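You operate a simulated robot arm through the tools that you are given. There is no shell and no other tool. Be economical: measure what you need, move in short steps, check, and stop when the job is done.

You are at the controls of a simulated robot arm. One attempt, no reset.

TASK
Sort the tested blue valve by the display and clamp in the red one.
Fine: vent to zero before you open the clamp; PASS or LEAK names the tray; tray first, then the next valve.

The check looks at the end state, three seconds after you hand in, the way a careful person would. Anything else that was tipped, shoved, dropped, spilled or broken makes it a failure.

THE ROBOT
A 6-joint arm with a two-finger parallel gripper, fixed in place. Base frame: the origin is at the foot of the arm, x ahead of it, y to its left, z up; the work surface is at about z = 0.8. Readings come in m, degrees, newtons and seconds.
With the tool pointing down near the work surface it reaches from about 0.26 to 0.68 m from the base axis. Its first joint turns from -66.0 to 66.0 degrees. Payload 2.9 kg.
The TCP is the grasp point between the finger pads, 0.03 m short of the fingertips. In the tool frame z runs along the fingers and y along their closing line. The gripper opens to 0.11 m. The fingers are 0.02 m wide and 0.01 m thick; the gripper's body (0.048 by 0.112 m) begins 0.055 m behind the TCP.
Orientation is told as [roll, pitch, yaw] about the base's x, y, z axes, in that order, counted from this pose: with the fingers straight down and closing along the base's y, the tool's x points along the base's -x, its y along +y and its z along -z.

THE INTERFACE
- The arm moves only by the tool arm_command. Its arguments are lists of equal length, an entry for each row: "turn": the turn, a rotation vector about the base's x, y, z in degrees, a list of three; "xyz": the shift along the base's x, y, z in m, a list of three; "grip": the closure, from 0 (fully open) to 1 (shut). In form: {"turn": [[rx, ry, rz], ...], "xyz": [[dx, dy, dz], ...], "grip": [grip, ...]}. A call has 1 to 12 rows; each row is the pose to reach, as a shift and turn from the pose commanded when the call began. Each row takes 0.2 s and may step no farther than 0.05 m and 8.6 degrees from the row before; otherwise, or with a gripper value out of range, the whole call is refused. A pose out of reach is approached as far as the arm can. The call stops where the force on the tool passes 70 N (or 10 N more than at its start, if that is more) or the arm is blocked; 0.2 s more then pass. Each finger travels about 0.108 m/s and halts on what it meets, pressing with about 28 N; the grip force reading is that of the motor and also rises with nothing between the fingers. The clock runs only during rows and for 0.2 s after the last one: add rows that repeat a pose to give the fingers time. It gives the time, the measured TCP pose, the force on the tool (base axes), the opening and the grip force at its end, in the units of the frame above (readings bear some noise), with the torque about the TCP (base axes, N m) and any sound that the robot's microphone picked up, and new pictures: "pictures" is both (left out), scene, wrist or none.
- Cameras (640 x 400 px; columns grow to the right, rows downward): "scene" is fixed at [0.0819, 0.4492, 1.3694]; the picture's right is [-0.64, -0.77, 0.00], its down [-0.55, 0.45, -0.70] and it looks along [0.54, -0.45, -0.71] (base axes); focal length 252 px, centre (320, 200). "wrist" rides on the gripper at [0.072, 0.017, -0.103] in the tool frame; the picture's right is [-0.23, 0.97, 0.00], its down [-0.76, -0.18, -0.62] and it looks along [-0.61, -0.14, 0.78] (tool axes); focal length 222 px, centre (320, 200). There is no depth. A picture from a camera that has moved, and an enlarged one, comes with that camera's place and axes in the base frame and with its lens.
- close_up(camera, box): a new picture of the part [left, top, right, bottom] of that camera's present view, enlarged. The clock stands still meanwhile.
- hand_in(): hands the job in; it is judged then, once.

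Go step by step. Nothing tells you positions but the pictures and the camera data: compare them with the known pose of the tool, close in by small moves and look again before you grip or let go. The budget is 120 turns and 200 pictures, counting those below and the enlarged ones. Unless the task says otherwise, let go and move clear before handing in, and close with one line.

The tools are called after ">>>" as a command line: name --argument value ..., lists and objects as JSON in quotes. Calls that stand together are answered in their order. arm_command: Moves the arm, as the interface text tells. Its arguments: {"type":"object","properties":{"turn":{"type":"array"},"xyz":{"type":"array"},"grip":{"type":"array"},"pictures":{"type":"string","enum":["both","scene","wrist","none"]}},"required":["turn","xyz","grip"]} The other tools are called the same way: close_up (camera, box) takes an enlarged picture of a part of a camera's view; hand_in () hands the job in.

At the start:

```text
time_s: 0.0
tcp_pos: [0.4334, 0.0327, 1.1313]
tcp_rot: [0.0, 0.0, -0.1]
wrist_force: [0.2, -0.6, 0.6]
ft_torque: [0.0, -0.02, -0.01]
finger_gap: 0.11
finger_force: 0.1
```

scene: 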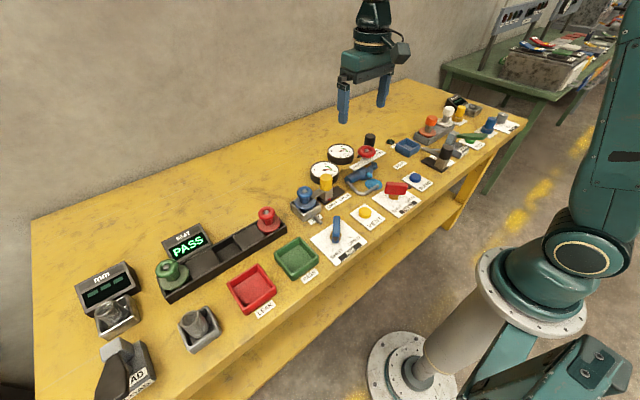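
wrist: 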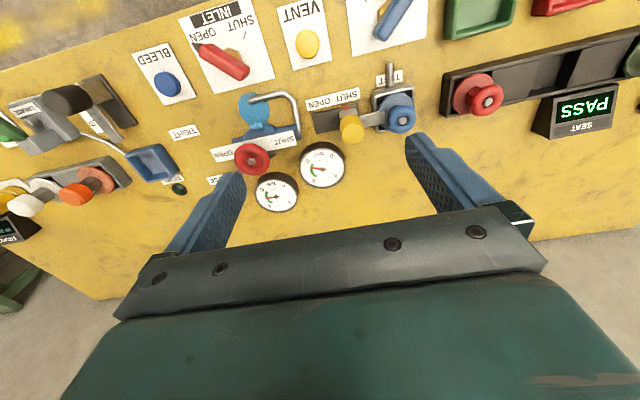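

The bench is crowded: a blue valve in a clamp, a red valve in a rack, a PASS display, trays and several controls. I'll enlarge the relevant parts first.

>>> close_up --camera "scene" --box '[280, 130, 440, 260]'

>>> close_up --camera "scene" --box '[80, 190, 340, 350]'

>>> close_up --camera "wrist" --box '[120, 0, 440, 220]'

>>> close_up --camera "scene" --box '[380, 80, 540, 190]'

```text
3.08 times, centred on (360, 195) of scene
camera zoom: at [0.0819, 0.4492, 1.3694], right [-0.64, -0.77, 0.0], down [-0.55, 0.45, -0.7], along [0.54, -0.45, -0.71], focal length 774 px, centre (197, 215)
```

zoom: 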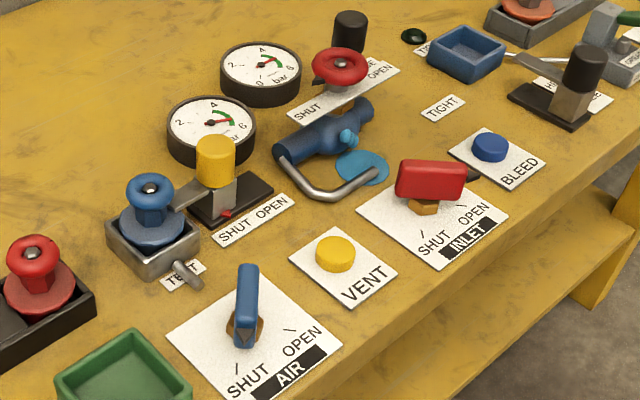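

```text
2.46 times, centred on (210, 270) of scene
camera zoom: at [0.0819, 0.4492, 1.3694], right [-0.64, -0.77, 0.0], down [-0.55, 0.45, -0.7], along [0.54, -0.45, -0.71], focal length 619 px, centre (591, 28)
```

zoom: 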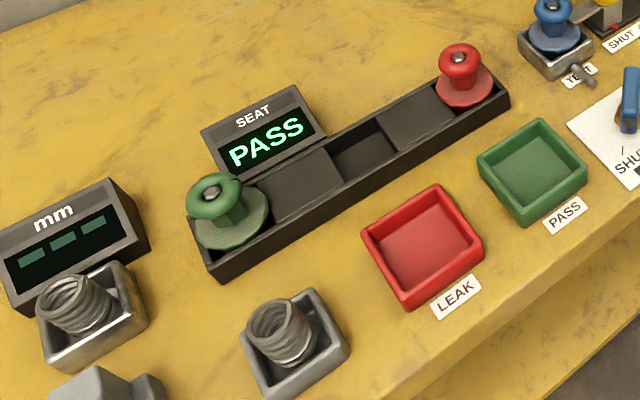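

```text
1.82 times, centred on (280, 110) of wrist
camera zoom: at [0.3617, 0.0497, 1.2346], right [0.23, 0.97, 0.0], down [0.76, -0.18, 0.62], along [0.61, -0.14, -0.78], focal length 404 px, centre (393, 364)
```

zoom: 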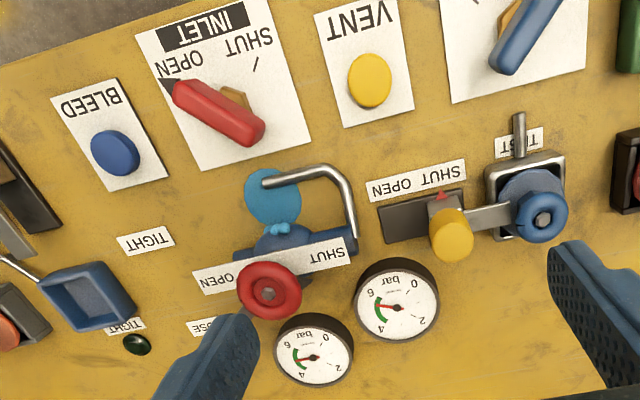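

```text
3.64 times, centred on (460, 135) of scene
camera zoom: at [0.0819, 0.4492, 1.3694], right [-0.64, -0.77, 0.0], down [-0.55, 0.45, -0.7], along [0.54, -0.45, -0.71], focal length 915 px, centre (-189, 436)
```

zoom: 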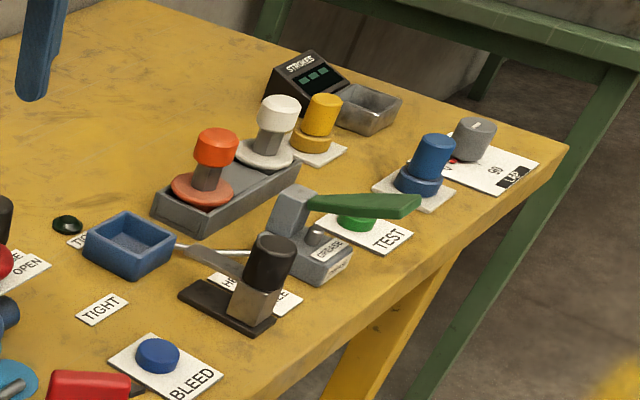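

The test station consists of AIR lever, VENT button, yellow clamp slider and gauges. I'll zoom in tighter to read the lever positions and gauges.

>>> close_up --camera "scene" --box '[290, 140, 370, 190]'

>>> close_up --camera "scene" --box '[290, 180, 386, 260]'

>>> close_up --camera "wrist" --box '[200, 30, 424, 190]'

>>> close_up --camera "wrist" --box '[340, 0, 640, 160]'

```text
8.00 times, centred on (330, 165) of scene
camera zoom: at [0.0819, 0.4492, 1.3694], right [-0.64, -0.77, 0.0], down [-0.55, 0.45, -0.7], along [0.54, -0.45, -0.71], focal length 2013 px, centre (240, 480)
```

zoom: 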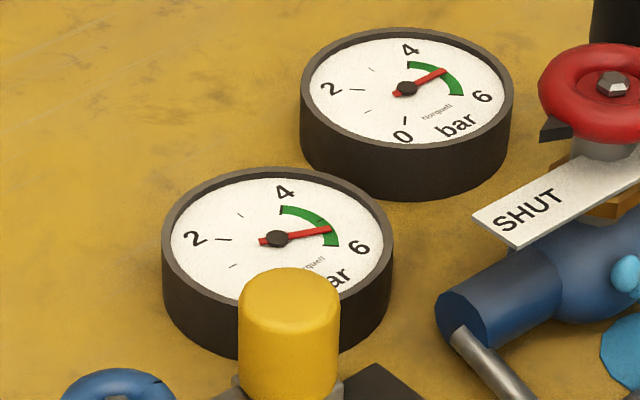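

```text
5.00 times, centred on (338, 220) of scene
camera zoom: at [0.0819, 0.4492, 1.3694], right [-0.64, -0.77, 0.0], down [-0.55, 0.45, -0.7], along [0.54, -0.45, -0.71], focal length 1258 px, centre (230, 100)
```

zoom: 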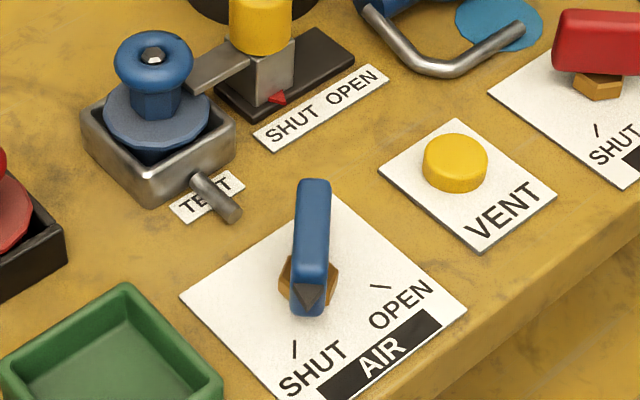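

```text
2.50 times, centred on (312, 110) of wrist
camera zoom: at [0.3617, 0.0497, 1.2346], right [0.23, 0.97, 0.0], down [0.76, -0.18, 0.62], along [0.61, -0.14, -0.78], focal length 555 px, centre (340, 425)
```

zoom: 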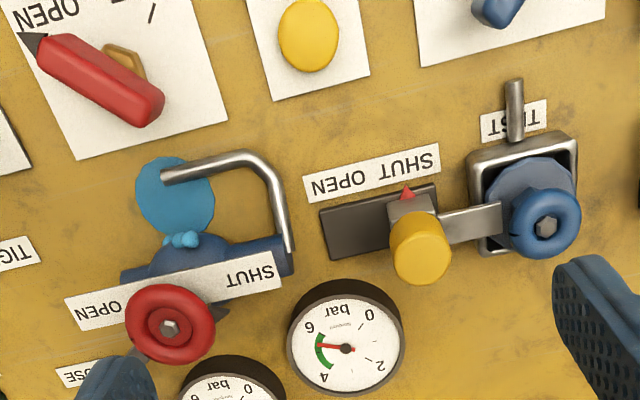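

```text
2.13 times, centred on (490, 80) of wrist
camera zoom: at [0.3617, 0.0497, 1.2346], right [0.23, 0.97, 0.0], down [0.76, -0.18, 0.62], along [0.61, -0.14, -0.78], focal length 474 px, centre (-43, 456)
```

zoom: 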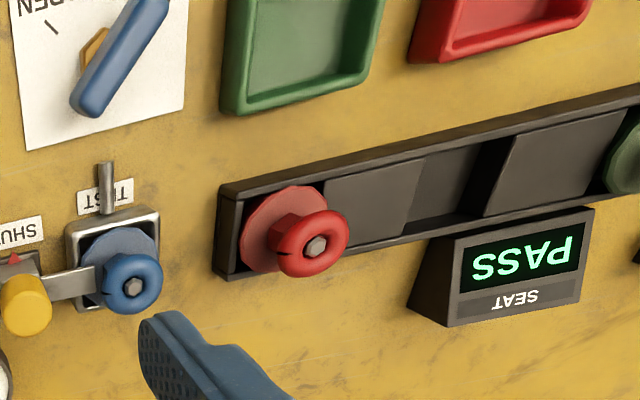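

AIR appears SHUT with about 5 bar trapped; display says PASS. I'll close the fingers and move above the VENT button, taken to be around (0.38, 0.03, 0.825).

>>> arm_command --turn '[[0, 0, 0], [0, 0, 0], [0, 0, 0], [0, 0, 0], [0, 0, 0], [0, 0, 0]]' --xyz '[[-0.02, 0, -0.03], [-0.04, -0.002, -0.07], [-0.053, -0.002, -0.115], [-0.053, -0.002, -0.16], [-0.053, -0.002, -0.2], [-0.053, -0.002, -0.235]]' --grip '[0.5, 1, 1, 1, 1, 1]'

>>> close_up --camera "scene" --box '[290, 150, 450, 250]'

```text
time_s: 1.4
tcp_pos: [0.3809, 0.0314, 0.8965]
tcp_rot: [0.0, -0.1, 0.1]
wrist_force: [-0.1, -0.6, 0.7]
ft_torque: [-0.01, -0.01, 0.0]
finger_gap: 0.0001
finger_force: 27.7
camera wrist: at [0.3091, 0.0481, 0.9996], right [0.23, 0.97, 0.0], down [0.76, -0.18, 0.62], along [0.61, -0.14, -0.78], focal length 222 px, centre (320, 200)
```

scene: 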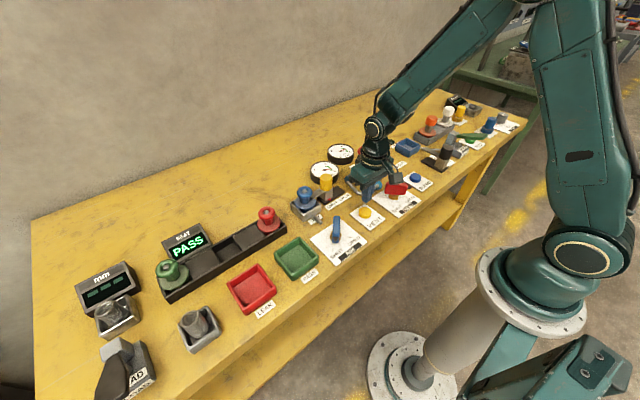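
wrist: 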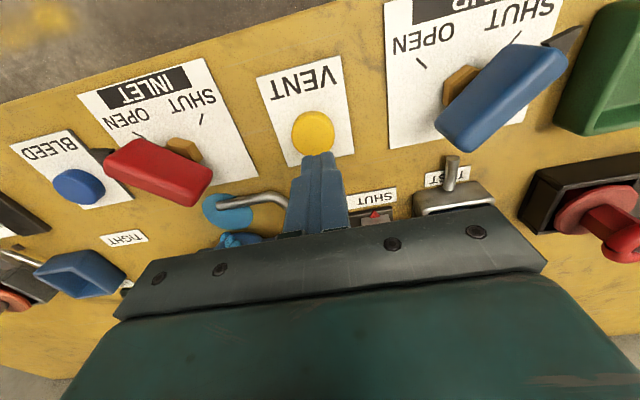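

```text
4.00 times, centred on (370, 200) of scene
camera zoom: at [0.0819, 0.4492, 1.3694], right [-0.64, -0.77, 0.0], down [-0.55, 0.45, -0.7], along [0.54, -0.45, -0.71], focal length 1006 px, centre (120, 200)
```

zoom: 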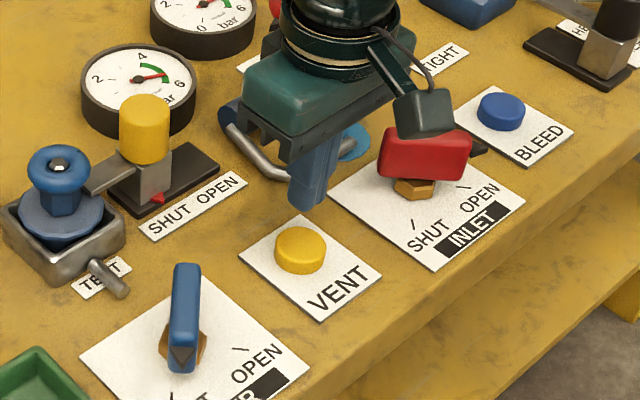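

The wrist view confirms the AIR arrow is on SHUT. I'll ease down onto the VENT button.

>>> arm_command --turn '[[0, 0, 0], [0, 0, 0], [0, 0, 0], [0, 0, 0]]' --xyz '[[-0.005, -0.001, -0.015], [-0.005, -0.001, -0.03], [-0.005, -0.001, -0.036], [-0.005, -0.001, -0.04]]' --grip '[1, 1, 1, 1]'

>>> close_up --camera "scene" --box '[290, 130, 450, 250]'

```text
time_s: 2.4
tcp_pos: [0.3765, 0.0307, 0.856]
tcp_rot: [-0.1, 0.0, 0.0]
wrist_force: [-0.6, -0.3, 0.5]
ft_torque: [0.01, -0.02, -0.07]
finger_gap: 0.0
finger_force: 28.2
camera wrist: at [0.3039, 0.0467, 0.9594], right [0.23, 0.97, 0.0], down [0.76, -0.18, 0.62], along [0.61, -0.14, -0.78], focal length 222 px, centre (320, 200)
```

scene: 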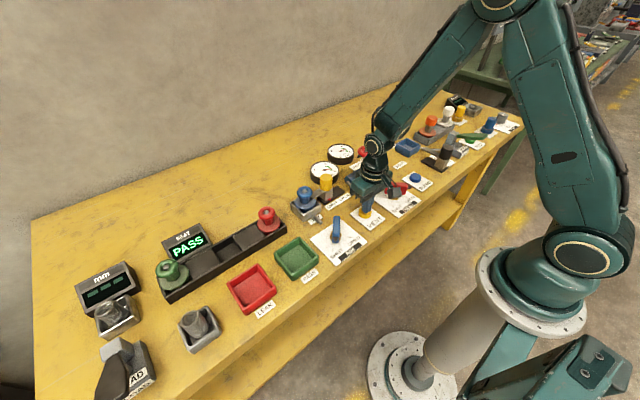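
wrist: 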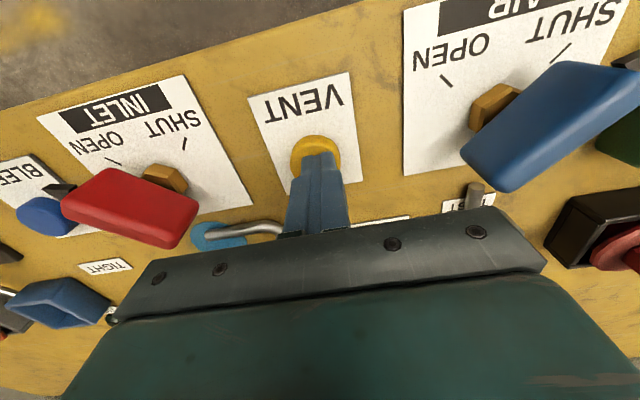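

```text
3.33 times, centred on (370, 190) of scene
camera zoom: at [0.0819, 0.4492, 1.3694], right [-0.64, -0.77, 0.0], down [-0.55, 0.45, -0.7], along [0.54, -0.45, -0.71], focal length 839 px, centre (153, 233)
```

zoom: 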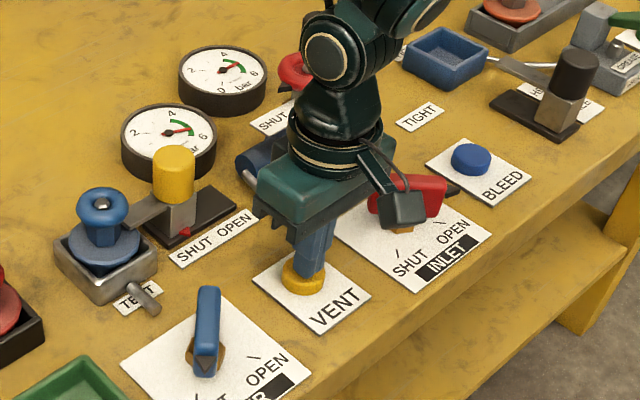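

Tips are just above the button and centred on it. Pressing in small steps now.

>>> arm_command --turn '[[0, 0, 0], [0, 0, 0], [0, 0, 0], [0, 0, 0], [0, 0, 0]]' --xyz '[[0, 0, -0.003], [0, 0, -0.006], [0, 0, -0.008], [0, 0, -0.008], [0, 0, -0.008]]' --grip '[1, 1, 1, 1, 1]' --pictures "none"

>>> close_up --camera "scene" --box '[300, 140, 380, 190]'

```text
time_s: 3.6
tcp_pos: [0.3758, 0.0295, 0.8485]
tcp_rot: [0.0, 0.0, 0.1]
wrist_force: [-1.2, 0.2, -0.1]
ft_torque: [-0.05, 0.0, -0.01]
finger_gap: 0.0
finger_force: 28.4
```

```text
8.00 times, centred on (340, 165) of scene
camera zoom: at [0.0819, 0.4492, 1.3694], right [-0.64, -0.77, 0.0], down [-0.55, 0.45, -0.7], along [0.54, -0.45, -0.71], focal length 2013 px, centre (160, 480)
```

zoom: 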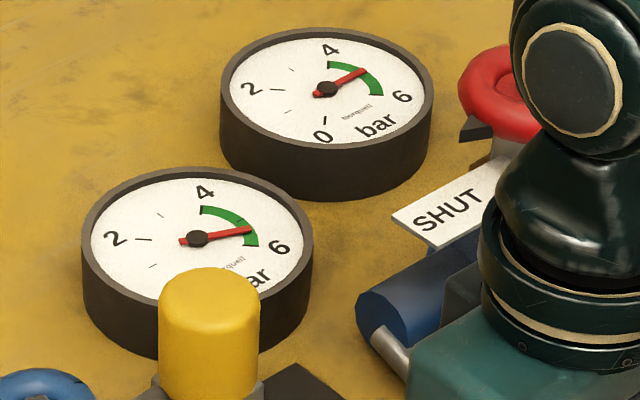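

No contact force yet, so I keep going down.

>>> arm_command --turn '[[0, 0, 0], [0, 0, 0], [0, 0, 0], [0, 0, 0], [0, 0, 0]]' --xyz '[[0, 0, -0.002], [0, 0, -0.004], [0, 0, -0.006], [0, 0, -0.006], [0, 0, -0.006]]' --grip '[1, 1, 1, 1, 1]' --pictures "none"

>>> close_up --camera "scene" --box '[300, 140, 400, 220]'

```text
time_s: 4.8
tcp_pos: [0.3759, 0.0302, 0.8423]
tcp_rot: [0.0, -0.1, -0.1]
wrist_force: [-1.5, 0.4, 3.3]
ft_torque: [0.02, 0.03, 0.03]
finger_gap: 0.0003
finger_force: 28.0
heard: click
```

```text
5.00 times, centred on (350, 180) of scene
camera zoom: at [0.0818, 0.4492, 1.3694], right [-0.64, -0.77, 0.0], down [-0.55, 0.45, -0.7], along [0.54, -0.45, -0.71], focal length 1258 px, centre (170, 300)
```

zoom: 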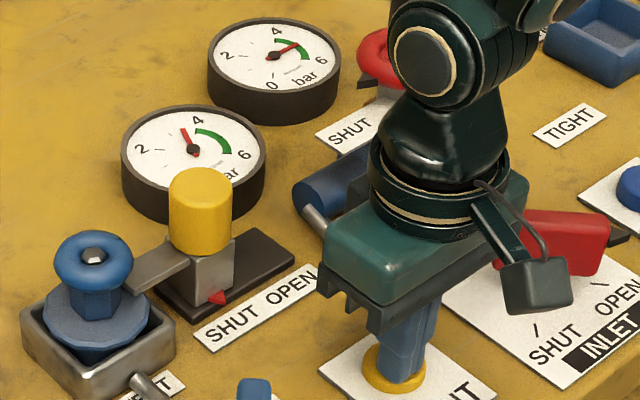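

The button clicked and the near gauge is falling, so it is the test gauge. I'll hold the button.

>>> arm_command --turn '[[0, 0, 0], [0, 0, 0], [0, 0, 0], [0, 0, 0], [0, 0, 0], [0, 0, 0], [0, 0, 0], [0, 0, 0], [0, 0, 0], [0, 0, 0], [0, 0, 0], [0, 0, 0]]' --xyz '[[0, 0, 0], [0, 0, 0], [0, 0, 0], [0, 0, 0], [0, 0, 0], [0, 0, 0], [0, 0, 0], [0, 0, 0], [0, 0, 0], [0, 0, 0], [0, 0, 0], [0, 0, 0]]' --grip '[1, 1, 1, 1, 1, 1, 1, 1, 1, 1, 1, 1]' --pictures "none"

>>> close_up --camera "scene" --box '[300, 140, 380, 190]'

```text
time_s: 7.4
tcp_pos: [0.3766, 0.0305, 0.8427]
tcp_rot: [-0.1, 0.0, 0.0]
wrist_force: [-0.9, -0.6, 2.6]
ft_torque: [-0.03, 0.04, -0.03]
finger_gap: 0.0
finger_force: 28.0
```

```text
8.00 times, centred on (340, 165) of scene
camera zoom: at [0.0818, 0.4492, 1.3694], right [-0.64, -0.77, 0.0], down [-0.55, 0.45, -0.7], along [0.54, -0.45, -0.71], focal length 2013 px, centre (160, 480)
```

zoom: 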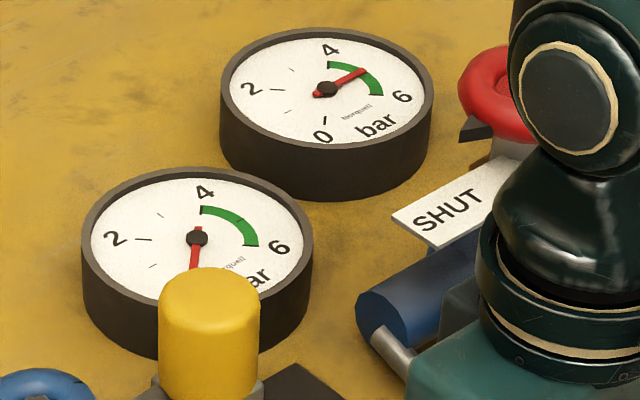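

The test gauge reads zero. I'll lift off, then move over in front of the clamp for a look, and check that the pressure stays at zero.

>>> arm_command --turn '[[0, 0, 0], [0, 0, 0], [0, 0, 0], [0, 0, 0], [0, 0, 0], [0, 0, 0], [0, 0, 0], [0, 0, 0]]' --xyz '[[0, 0, 0], [0, 0, 0], [0, 0, 0.02], [0, 0, 0.06], [0, 0.01, 0.1], [0.02, 0.03, 0.13], [0.04, 0.04, 0.16], [0.04, 0.04, 0.16]]' --grip '[1, 1, 1, 1, 0.8, 0.5, 0.5, 0.5]'

>>> close_up --camera "scene" --box '[280, 140, 376, 220]'

>>> close_up --camera "wrist" --box '[220, 60, 540, 240]'

```text
time_s: 9.2
tcp_pos: [0.417, 0.0696, 1.0039]
tcp_rot: [0.1, 0.0, 0.0]
wrist_force: [0.4, -0.1, 0.5]
ft_torque: [-0.01, -0.01, 0.04]
finger_gap: 0.0549
finger_force: 0.1
camera wrist: at [0.3446, 0.0867, 1.106], right [0.23, 0.97, 0.0], down [0.76, -0.18, 0.62], along [0.61, -0.14, -0.78], focal length 222 px, centre (320, 200)
```

scene: 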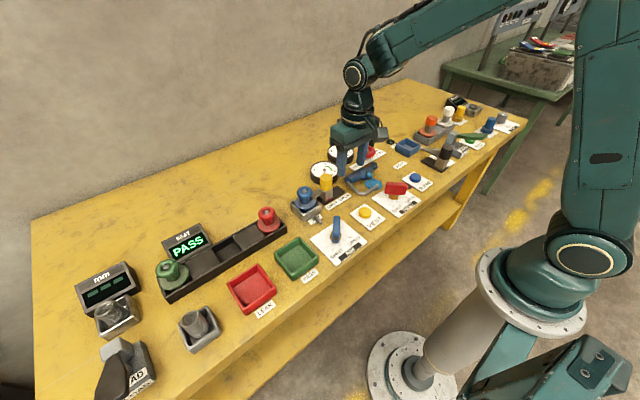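
wrist: 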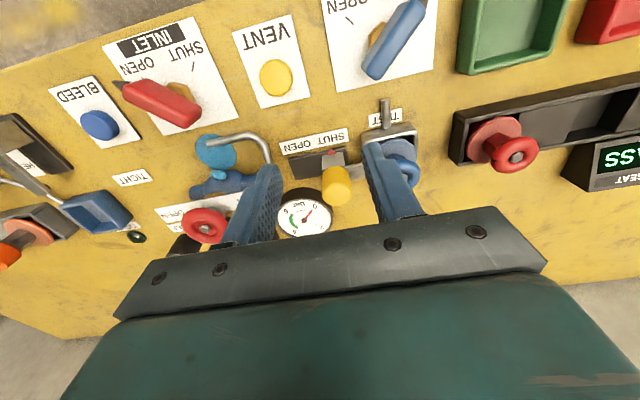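

```text
5.00 times, centred on (328, 180) of scene
camera zoom: at [0.0819, 0.4492, 1.3694], right [-0.64, -0.77, 0.0], down [-0.55, 0.45, -0.7], along [0.54, -0.45, -0.71], focal length 1258 px, centre (280, 300)
```

zoom: 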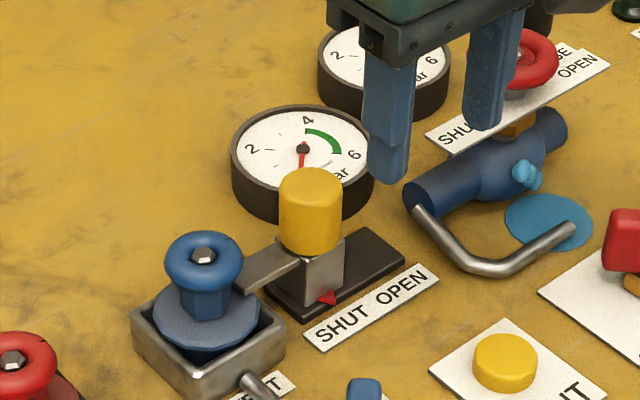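

```text
2.00 times, centred on (380, 150) of wrist
camera zoom: at [0.3446, 0.0867, 1.106], right [0.23, 0.97, 0.0], down [0.76, -0.18, 0.62], along [0.61, -0.14, -0.78], focal length 444 px, centre (200, 300)
```

zoom: 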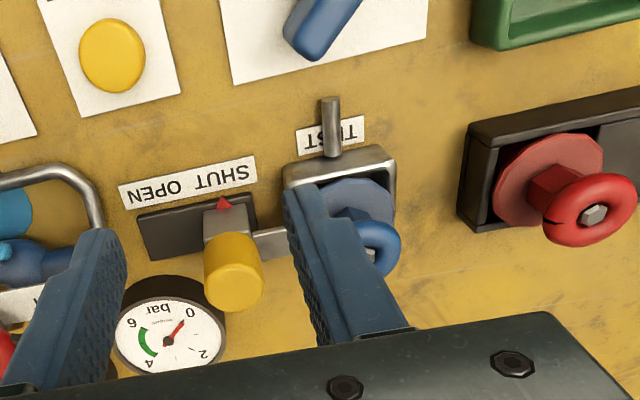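

Gauge holds at 0. The clamp knob is at about (0.510, 0.071), top near z 0.888; I'll move above it with the fingers half open.

>>> arm_command --turn '[[0, 0, 0], [0, 0, 0], [0, 0, 0], [0, 0, 0]]' --xyz '[[0.035, 0.001, 0], [0.07, 0.001, -0.01], [0.094, 0.001, -0.04], [0.094, 0.001, -0.065]]' --grip '[0.45, 0.45, 0.45, 0.45]'

>>> close_up --camera "scene" --box '[280, 140, 376, 220]'

```text
time_s: 10.2
tcp_pos: [0.5106, 0.0713, 0.9372]
tcp_rot: [0.0, 0.1, 0.1]
wrist_force: [-0.3, 0.3, 0.5]
ft_torque: [-0.01, 0.0, -0.01]
finger_gap: 0.0604
finger_force: 0.1
camera wrist: at [0.4376, 0.0877, 1.0403], right [0.23, 0.97, 0.0], down [0.76, -0.18, 0.62], along [0.61, -0.14, -0.78], focal length 222 px, centre (320, 200)
```

scene: 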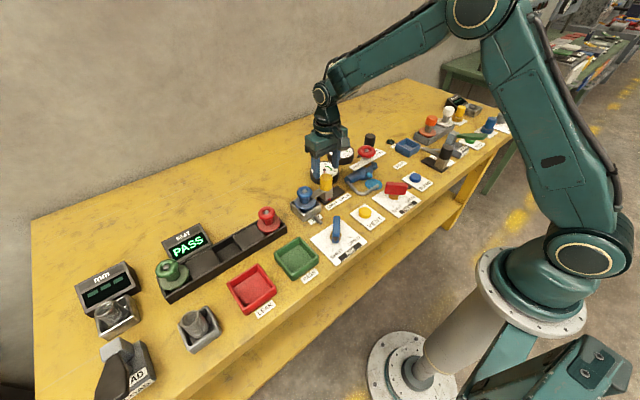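
wrist: 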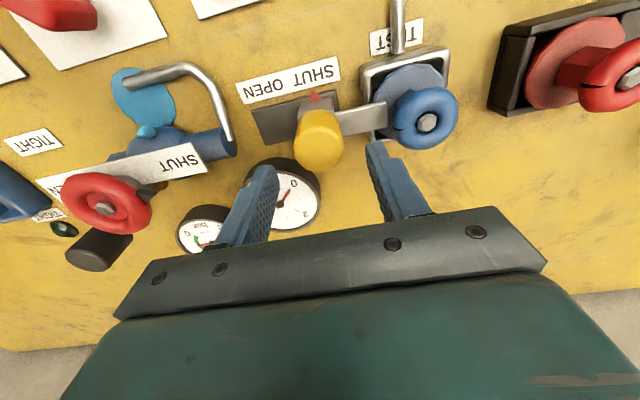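

```text
5.00 times, centred on (328, 180) of scene
camera zoom: at [0.0819, 0.4492, 1.3694], right [-0.64, -0.77, 0.0], down [-0.55, 0.45, -0.7], along [0.54, -0.45, -0.71], focal length 1258 px, centre (280, 300)
```

zoom: 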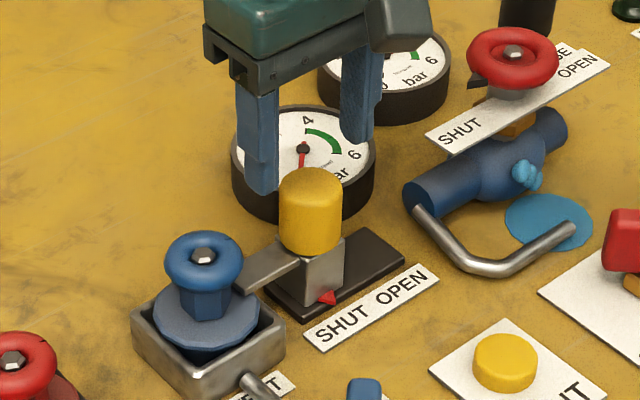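

Aligned within a few mm. I'll descend around the knob.

>>> arm_command --turn '[[0, 0, 0], [0, 0, 0], [0, 0, 0], [0, 0, 0]]' --xyz '[[0.003, -0.001, -0.015], [0.003, -0.001, -0.03], [0.003, -0.001, -0.042], [0.003, -0.001, -0.052]]' --grip '[0.45, 0.45, 0.45, 0.45]'

>>> close_up --camera "scene" --box '[280, 140, 376, 220]'

```text
time_s: 11.2
tcp_pos: [0.5138, 0.0705, 0.8855]
tcp_rot: [0.1, 0.0, 0.1]
wrist_force: [-0.4, -0.3, -0.3]
ft_torque: [0.01, 0.01, -0.02]
finger_gap: 0.0607
finger_force: 0.0
camera wrist: at [0.441, 0.0865, 0.9884], right [0.23, 0.97, 0.0], down [0.76, -0.18, 0.62], along [0.61, -0.14, -0.78], focal length 222 px, centre (320, 200)
```

scene: 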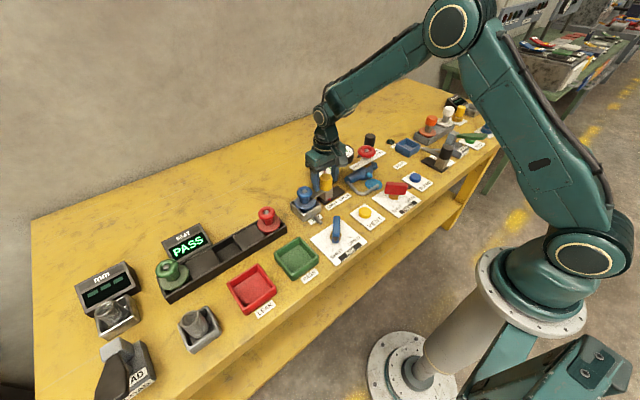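
wrist: 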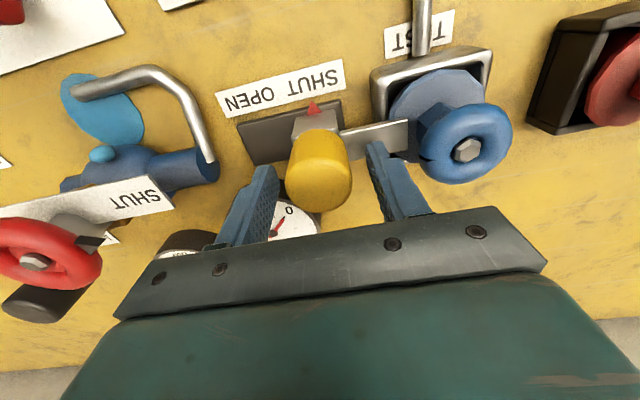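

```text
5.00 times, centred on (328, 180) of scene
camera zoom: at [0.0819, 0.4492, 1.3694], right [-0.64, -0.77, 0.0], down [-0.55, 0.45, -0.7], along [0.54, -0.45, -0.71], focal length 1258 px, centre (280, 300)
```

zoom: 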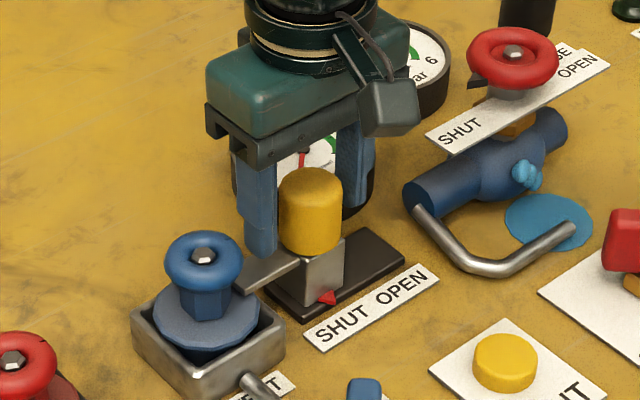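

The knob sits between the fingers. Closing on it.

>>> arm_command --turn '[[0, 0, 0], [0, 0, 0], [0, 0, 0]]' --xyz '[[0, 0, 0], [0, 0, 0], [0, 0, 0]]' --grip '[0.6, 0.75, 0.75]' --pictures "none"

>>> close_up --camera "scene" --box '[280, 140, 376, 220]'

```text
time_s: 12.0
tcp_pos: [0.5138, 0.0695, 0.8859]
tcp_rot: [0.0, 0.0, -0.1]
wrist_force: [-0.3, 0.7, -1.0]
ft_torque: [-0.36, -0.36, 0.12]
finger_gap: 0.0377
finger_force: 45.4
```

```text
5.00 times, centred on (328, 180) of scene
camera zoom: at [0.0819, 0.4492, 1.3694], right [-0.64, -0.77, 0.0], down [-0.55, 0.45, -0.7], along [0.54, -0.45, -0.71], focal length 1258 px, centre (280, 300)
```

zoom: 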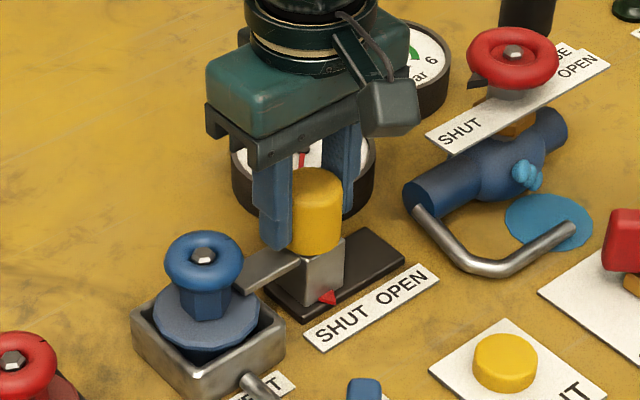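

Gripped at 38 mm. Sliding the clamp toward OPEN (−y).

>>> arm_command --turn '[[0, 0, 0], [0, 0, 0], [0, 0, 0], [0, 0, 0]]' --xyz '[[0, -0.008, 0], [0, -0.016, 0], [0, -0.024, 0], [0, -0.03, 0]]' --grip '[0.75, 0.75, 0.75, 0.75]' --pictures "none"

>>> close_up --camera "scene" --box '[280, 140, 376, 220]'

```text
time_s: 13.0
tcp_pos: [0.514, 0.0416, 0.8844]
tcp_rot: [0.0, 0.0, 0.0]
wrist_force: [4.9, -1.0, -3.1]
ft_torque: [0.34, 0.83, 0.09]
finger_gap: 0.0374
finger_force: 45.3
```

```text
5.00 times, centred on (328, 180) of scene
camera zoom: at [0.0821, 0.4492, 1.3694], right [-0.64, -0.77, 0.0], down [-0.55, 0.45, -0.7], along [0.54, -0.45, -0.71], focal length 1258 px, centre (280, 300)
```

zoom: 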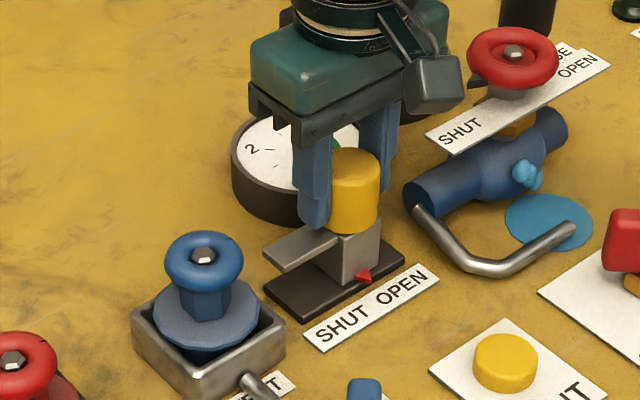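

The slider moves freely. Continuing to the end of its track.

>>> arm_command --turn '[[0, 0, 0], [0, 0, 0], [0, 0, 0]]' --xyz '[[-0.001, -0.006, 0], [-0.001, -0.012, 0], [-0.001, -0.016, 0]]' --grip '[0.75, 0.75, 0.75]' --pictures "none"

>>> close_up --camera "scene" --box '[280, 140, 376, 220]'

```text
time_s: 13.8
tcp_pos: [0.513, 0.0264, 0.8856]
tcp_rot: [0.1, -0.2, 0.2]
wrist_force: [17.3, 7.9, -10.5]
ft_torque: [-0.84, 0.17, -0.37]
finger_gap: 0.0371
finger_force: 44.8
```

```text
5.00 times, centred on (328, 180) of scene
camera zoom: at [0.0825, 0.4494, 1.3693], right [-0.64, -0.77, 0.0], down [-0.55, 0.45, -0.7], along [0.54, -0.45, -0.71], focal length 1258 px, centre (280, 300)
```

zoom: 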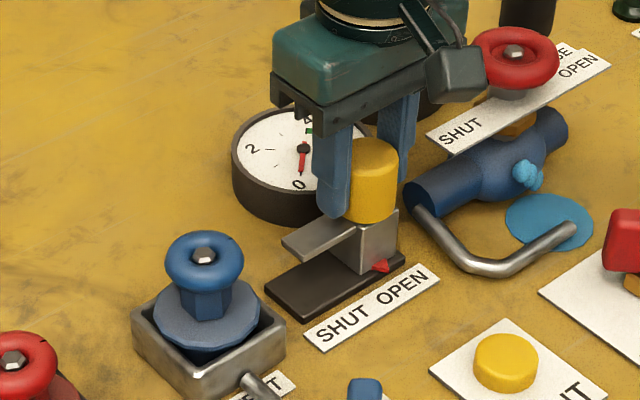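

The clamp is fully open and the gauge shows 0. I'll loosen just slightly (blue pipe is near), then lift straight up.

>>> arm_command --turn '[[0, 0, 0], [0, 0, 0], [0, 0, 0], [0, 0, 0], [0, 0, 0], [0, 0, 0]]' --xyz '[[0.003, 0.002, 0], [0.003, 0.002, 0], [0.003, 0.002, 0], [0.003, 0.002, 0.02], [0.003, 0.002, 0.05], [0.003, 0.01, 0.09]]' --grip '[0.7, 0.6, 0.6, 0.6, 0.6, 0.6]'

>>> close_up --camera "scene" --box '[280, 140, 376, 220]'

>>> close_up --camera "wrist" --box '[220, 20, 620, 240]'

```text
time_s: 15.2
tcp_pos: [0.5146, 0.0342, 0.9745]
tcp_rot: [0.0, 0.1, 0.0]
wrist_force: [0.4, -0.5, 0.3]
ft_torque: [0.02, -0.06, -0.02]
finger_gap: 0.0439
finger_force: 0.1
camera wrist: at [0.4426, 0.0507, 1.0787], right [0.23, 0.97, 0.0], down [0.76, -0.18, 0.62], along [0.61, -0.14, -0.78], focal length 222 px, centre (320, 200)
```

scene: 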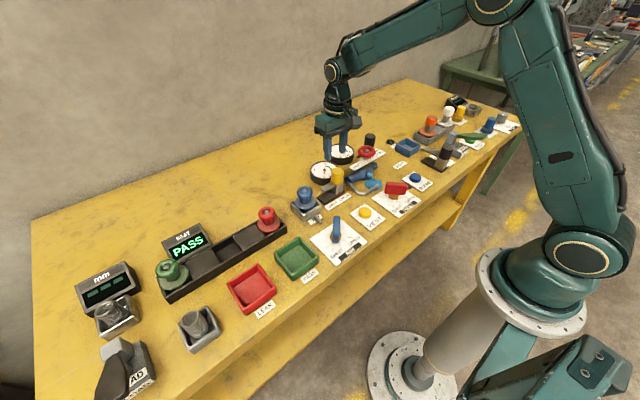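
wrist: 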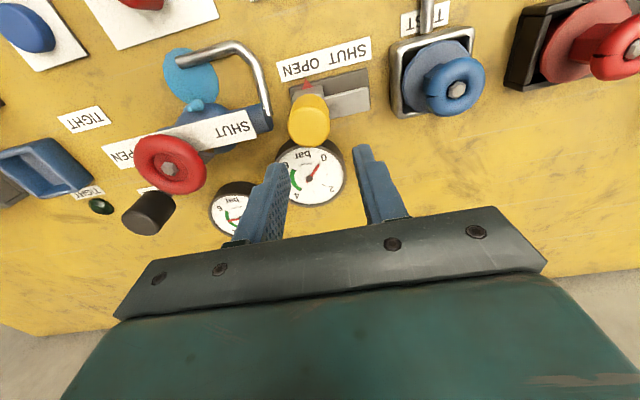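

```text
5.00 times, centred on (328, 180) of scene
camera zoom: at [0.0819, 0.4492, 1.3694], right [-0.64, -0.77, 0.0], down [-0.55, 0.45, -0.7], along [0.54, -0.45, -0.71], focal length 1258 px, centre (280, 300)
```

zoom: 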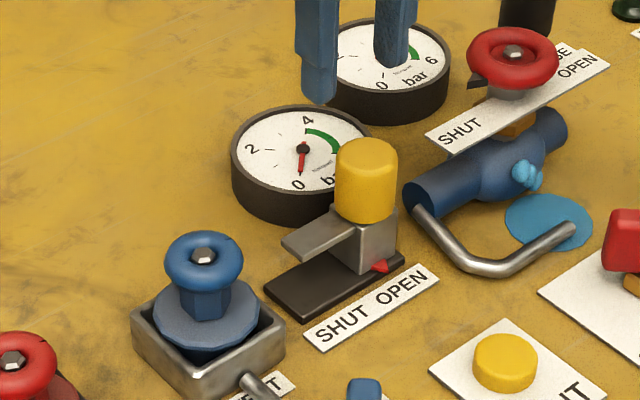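

```text
1.60 times, centred on (420, 130) of wrist
camera zoom: at [0.4426, 0.0507, 1.0787], right [0.23, 0.97, 0.0], down [0.76, -0.18, 0.62], along [0.61, -0.14, -0.78], focal length 355 px, centre (160, 312)
```

zoom: 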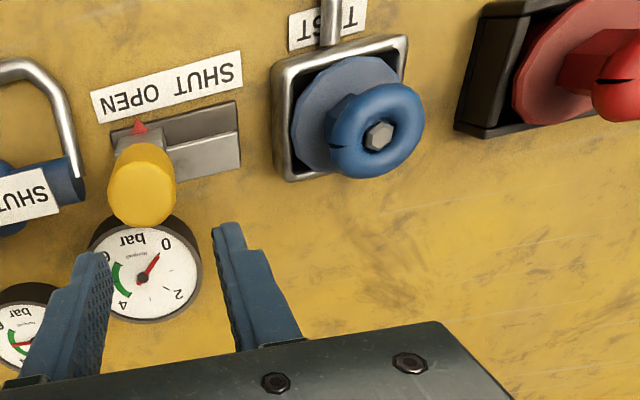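

Clamp open, fork clear, gauge at 0. Blue valve's wheel is centred near (0.510, 0.149), top ~0.88. Moving above it.

>>> arm_command --turn '[[0, 0, 0], [0, 0, 0], [0, 0, 0], [0, 0, 0], [0, 0, 0]]' --xyz '[[-0.001, 0.035, 0], [-0.003, 0.075, 0], [-0.004, 0.115, 0], [-0.004, 0.115, -0.03], [-0.004, 0.115, -0.045]]' --grip '[0.5, 0.34, 0.34, 0.34, 0.34]'

>>> close_up --camera "scene" --box '[260, 150, 356, 230]'

>>> close_up --camera "wrist" --box '[220, 80, 460, 230]'

```text
time_s: 16.4
tcp_pos: [0.5112, 0.149, 0.9297]
tcp_rot: [0.0, 0.1, 0.0]
wrist_force: [-0.2, 0.0, 0.6]
ft_torque: [0.02, 0.02, 0.02]
finger_gap: 0.0725
finger_force: 0.0
camera wrist: at [0.4386, 0.1657, 1.0332], right [0.23, 0.97, 0.0], down [0.76, -0.18, 0.62], along [0.61, -0.14, -0.78], focal length 222 px, centre (320, 200)
```

scene: 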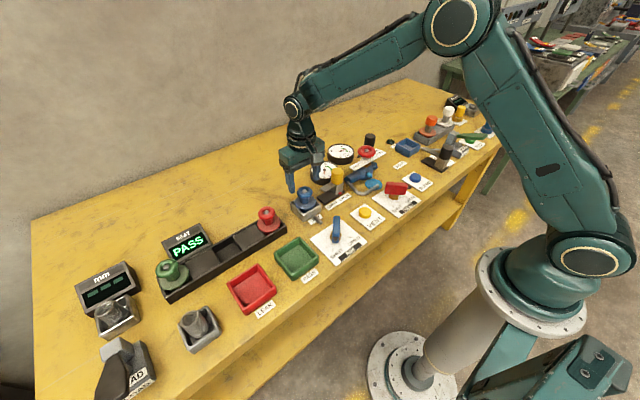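
wrist: 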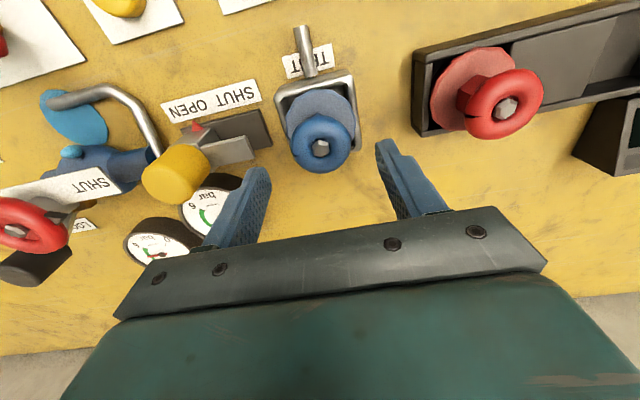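

```text
5.00 times, centred on (308, 190) of scene
camera zoom: at [0.0819, 0.4492, 1.3694], right [-0.64, -0.77, 0.0], down [-0.55, 0.45, -0.7], along [0.54, -0.45, -0.71], focal length 1258 px, centre (380, 250)
```

zoom: 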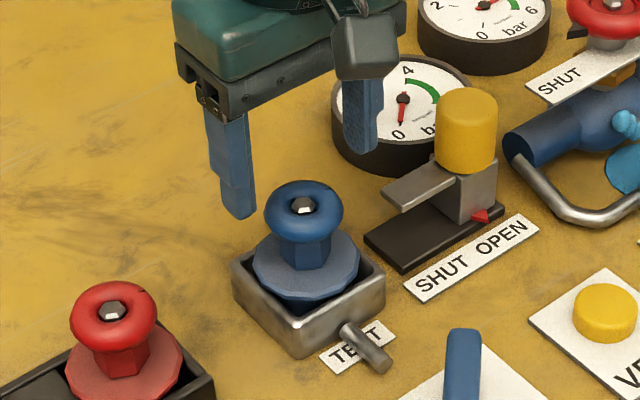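

```text
2.67 times, centred on (340, 155) of wrist
camera zoom: at [0.4386, 0.1657, 1.0332], right [0.23, 0.97, 0.0], down [0.76, -0.18, 0.62], along [0.61, -0.14, -0.78], focal length 592 px, centre (267, 320)
```

zoom: 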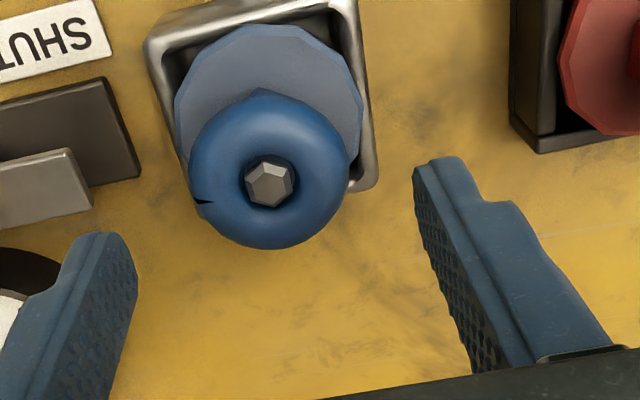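

Wheel centred under the gripper within about a mm. Descending with tips kept above the flange (TCP z ≈ 0.874).

>>> arm_command --turn '[[0, 0, 0], [0, 0, 0], [0, 0, 0], [0, 0, 0]]' --xyz '[[0, 0.001, -0.02], [0, 0.001, -0.04], [0, 0.001, -0.05], [0, 0.001, -0.055]]' --grip '[0.34, 0.34, 0.34, 0.34]'

>>> close_up --camera "scene" --box '[260, 150, 356, 230]'

```text
time_s: 17.4
tcp_pos: [0.5122, 0.1488, 0.8759]
tcp_rot: [-0.1, 0.0, 0.0]
wrist_force: [0.3, 0.3, 0.0]
ft_torque: [0.0, 0.01, 0.02]
finger_gap: 0.0724
finger_force: 0.2
camera wrist: at [0.439, 0.1665, 0.9781], right [0.23, 0.97, 0.0], down [0.76, -0.18, 0.62], along [0.61, -0.14, -0.78], focal length 222 px, centre (320, 200)
```

scene: 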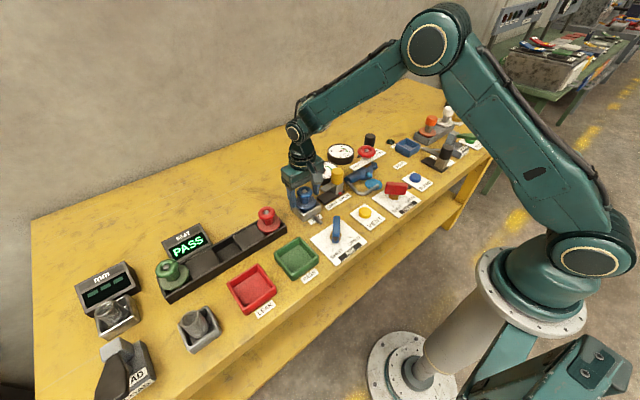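
wrist: 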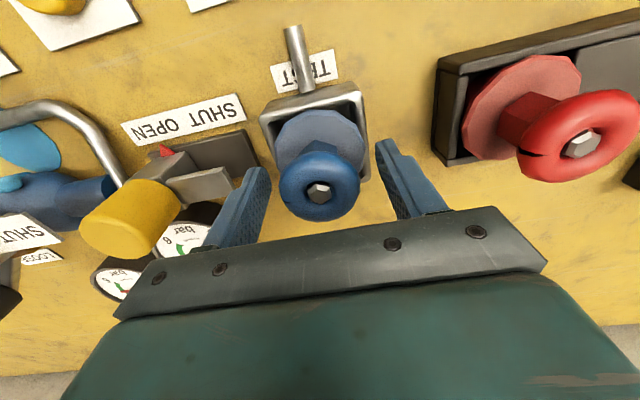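

```text
5.00 times, centred on (308, 190) of scene
camera zoom: at [0.0819, 0.4492, 1.3694], right [-0.64, -0.77, 0.0], down [-0.55, 0.45, -0.7], along [0.54, -0.45, -0.71], focal length 1258 px, centre (380, 250)
```

zoom: 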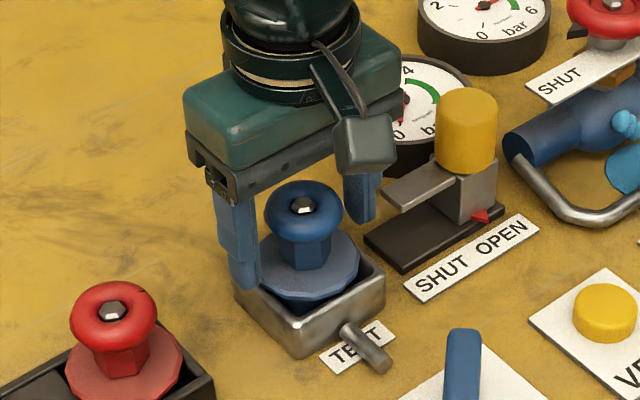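

Wheel sits between the pads. Closing gently.

>>> arm_command --turn '[[0, 0, 0], [0, 0, 0], [0, 0, 0]]' --xyz '[[0, 0, 0], [0, 0, 0], [0, 0, 0]]' --grip '[0.55, 0.68, 0.68]'

>>> close_up --camera "scene" --box '[260, 150, 356, 230]'

```text
time_s: 18.2
tcp_pos: [0.5116, 0.1499, 0.8751]
tcp_rot: [0.0, 0.0, -0.1]
wrist_force: [0.4, 0.8, -0.3]
ft_torque: [0.01, -0.05, 0.01]
finger_gap: 0.0456
finger_force: 27.7
camera wrist: at [0.439, 0.1665, 0.9782], right [0.23, 0.97, 0.0], down [0.76, -0.18, 0.62], along [0.61, -0.14, -0.78], focal length 222 px, centre (320, 200)
```

scene: 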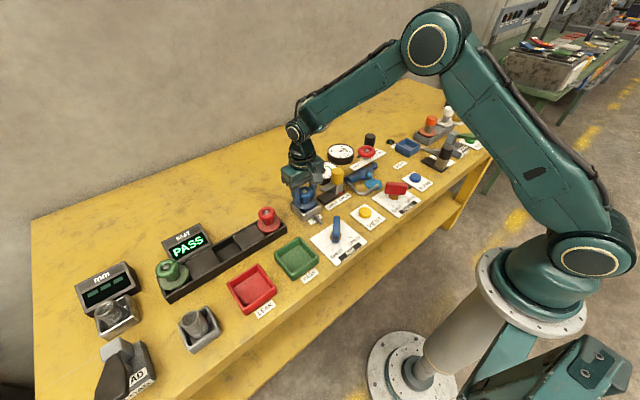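
wrist: 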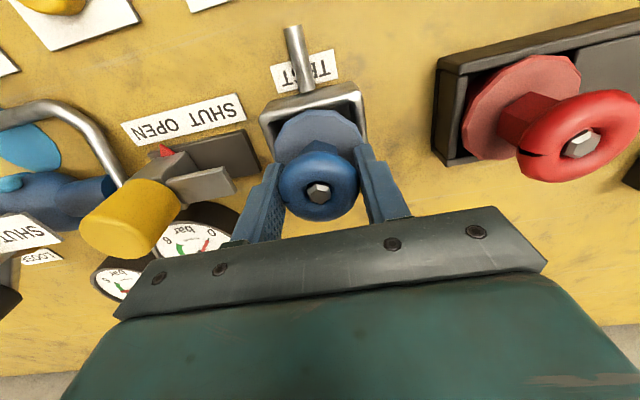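

```text
5.00 times, centred on (308, 190) of scene
camera zoom: at [0.0819, 0.4492, 1.3694], right [-0.64, -0.77, 0.0], down [-0.55, 0.45, -0.7], along [0.54, -0.45, -0.71], focal length 1258 px, centre (380, 250)
```

zoom: 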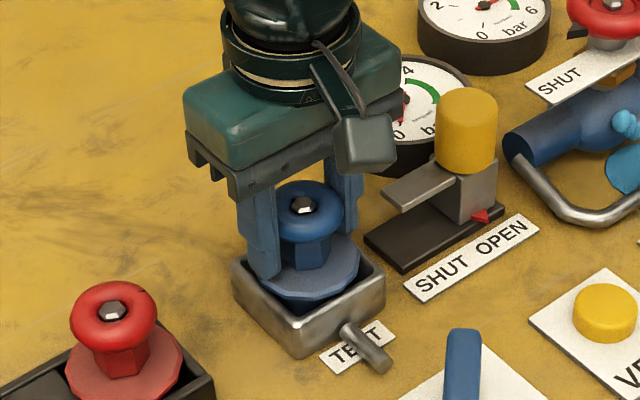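

Held at 45.6 mm. Lifting slowly.

>>> arm_command --turn '[[0, 0, 0], [0, 0, 0], [0, 0, 0], [0, 0, 0], [0, 0, 0], [0, 0, 0]]' --xyz '[[0, 0, 0.008], [0, 0, 0.018], [0, 0, 0.035], [0, 0, 0.06], [0, 0, 0.09], [0, 0, 0.11]]' --grip '[0.68, 0.68, 0.68, 0.68, 0.68, 0.68]'

>>> close_up --camera "scene" --box '[260, 130, 380, 230]'

>>> close_up --camera "wrist" --box '[220, 40, 460, 230]'

```text
time_s: 19.6
tcp_pos: [0.5114, 0.151, 0.9846]
tcp_rot: [0.0, 0.0, -0.1]
wrist_force: [-0.2, 0.0, -4.6]
ft_torque: [0.02, -0.02, -0.03]
finger_gap: 0.0457
finger_force: 28.0
camera wrist: at [0.4389, 0.1672, 1.0891], right [0.23, 0.97, 0.0], down [0.76, -0.18, 0.62], along [0.61, -0.14, -0.78], focal length 222 px, centre (320, 200)
```

scene: 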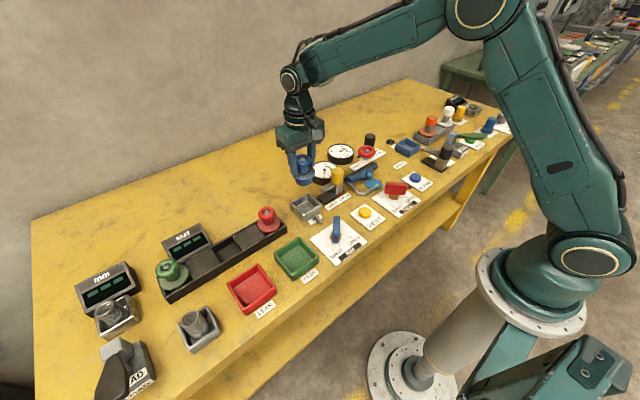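
wrist: 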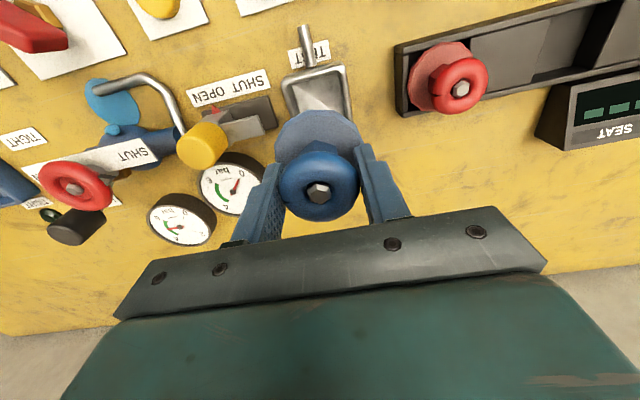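

```text
4.00 times, centred on (320, 180) of scene
camera zoom: at [0.0819, 0.4492, 1.3694], right [-0.64, -0.77, 0.0], down [-0.55, 0.45, -0.7], along [0.54, -0.45, -0.71], focal length 1006 px, centre (320, 280)
```

zoom: 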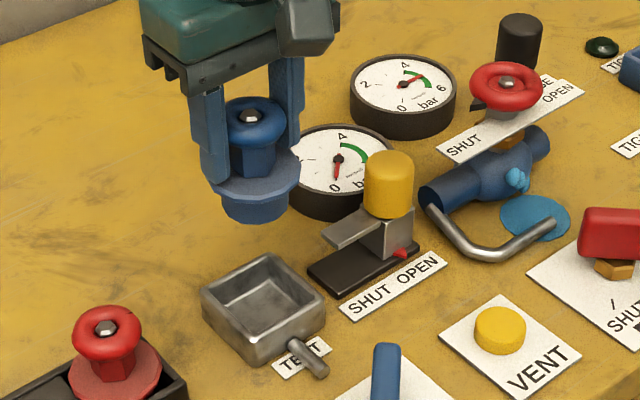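

```text
2.11 times, centred on (340, 135) of wrist
camera zoom: at [0.4389, 0.1672, 1.0891], right [0.23, 0.97, 0.0], down [0.76, -0.18, 0.62], along [0.61, -0.14, -0.78], focal length 468 px, centre (278, 337)
```

zoom: 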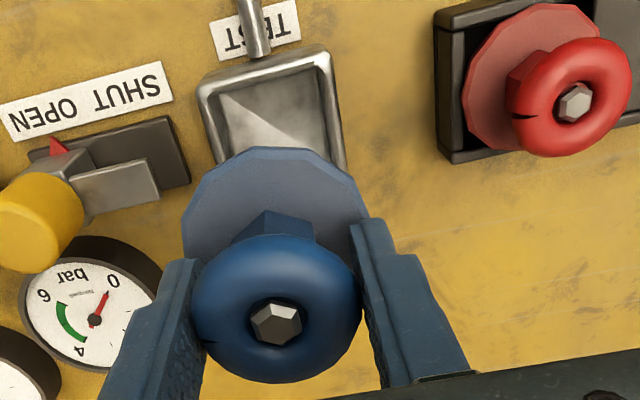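

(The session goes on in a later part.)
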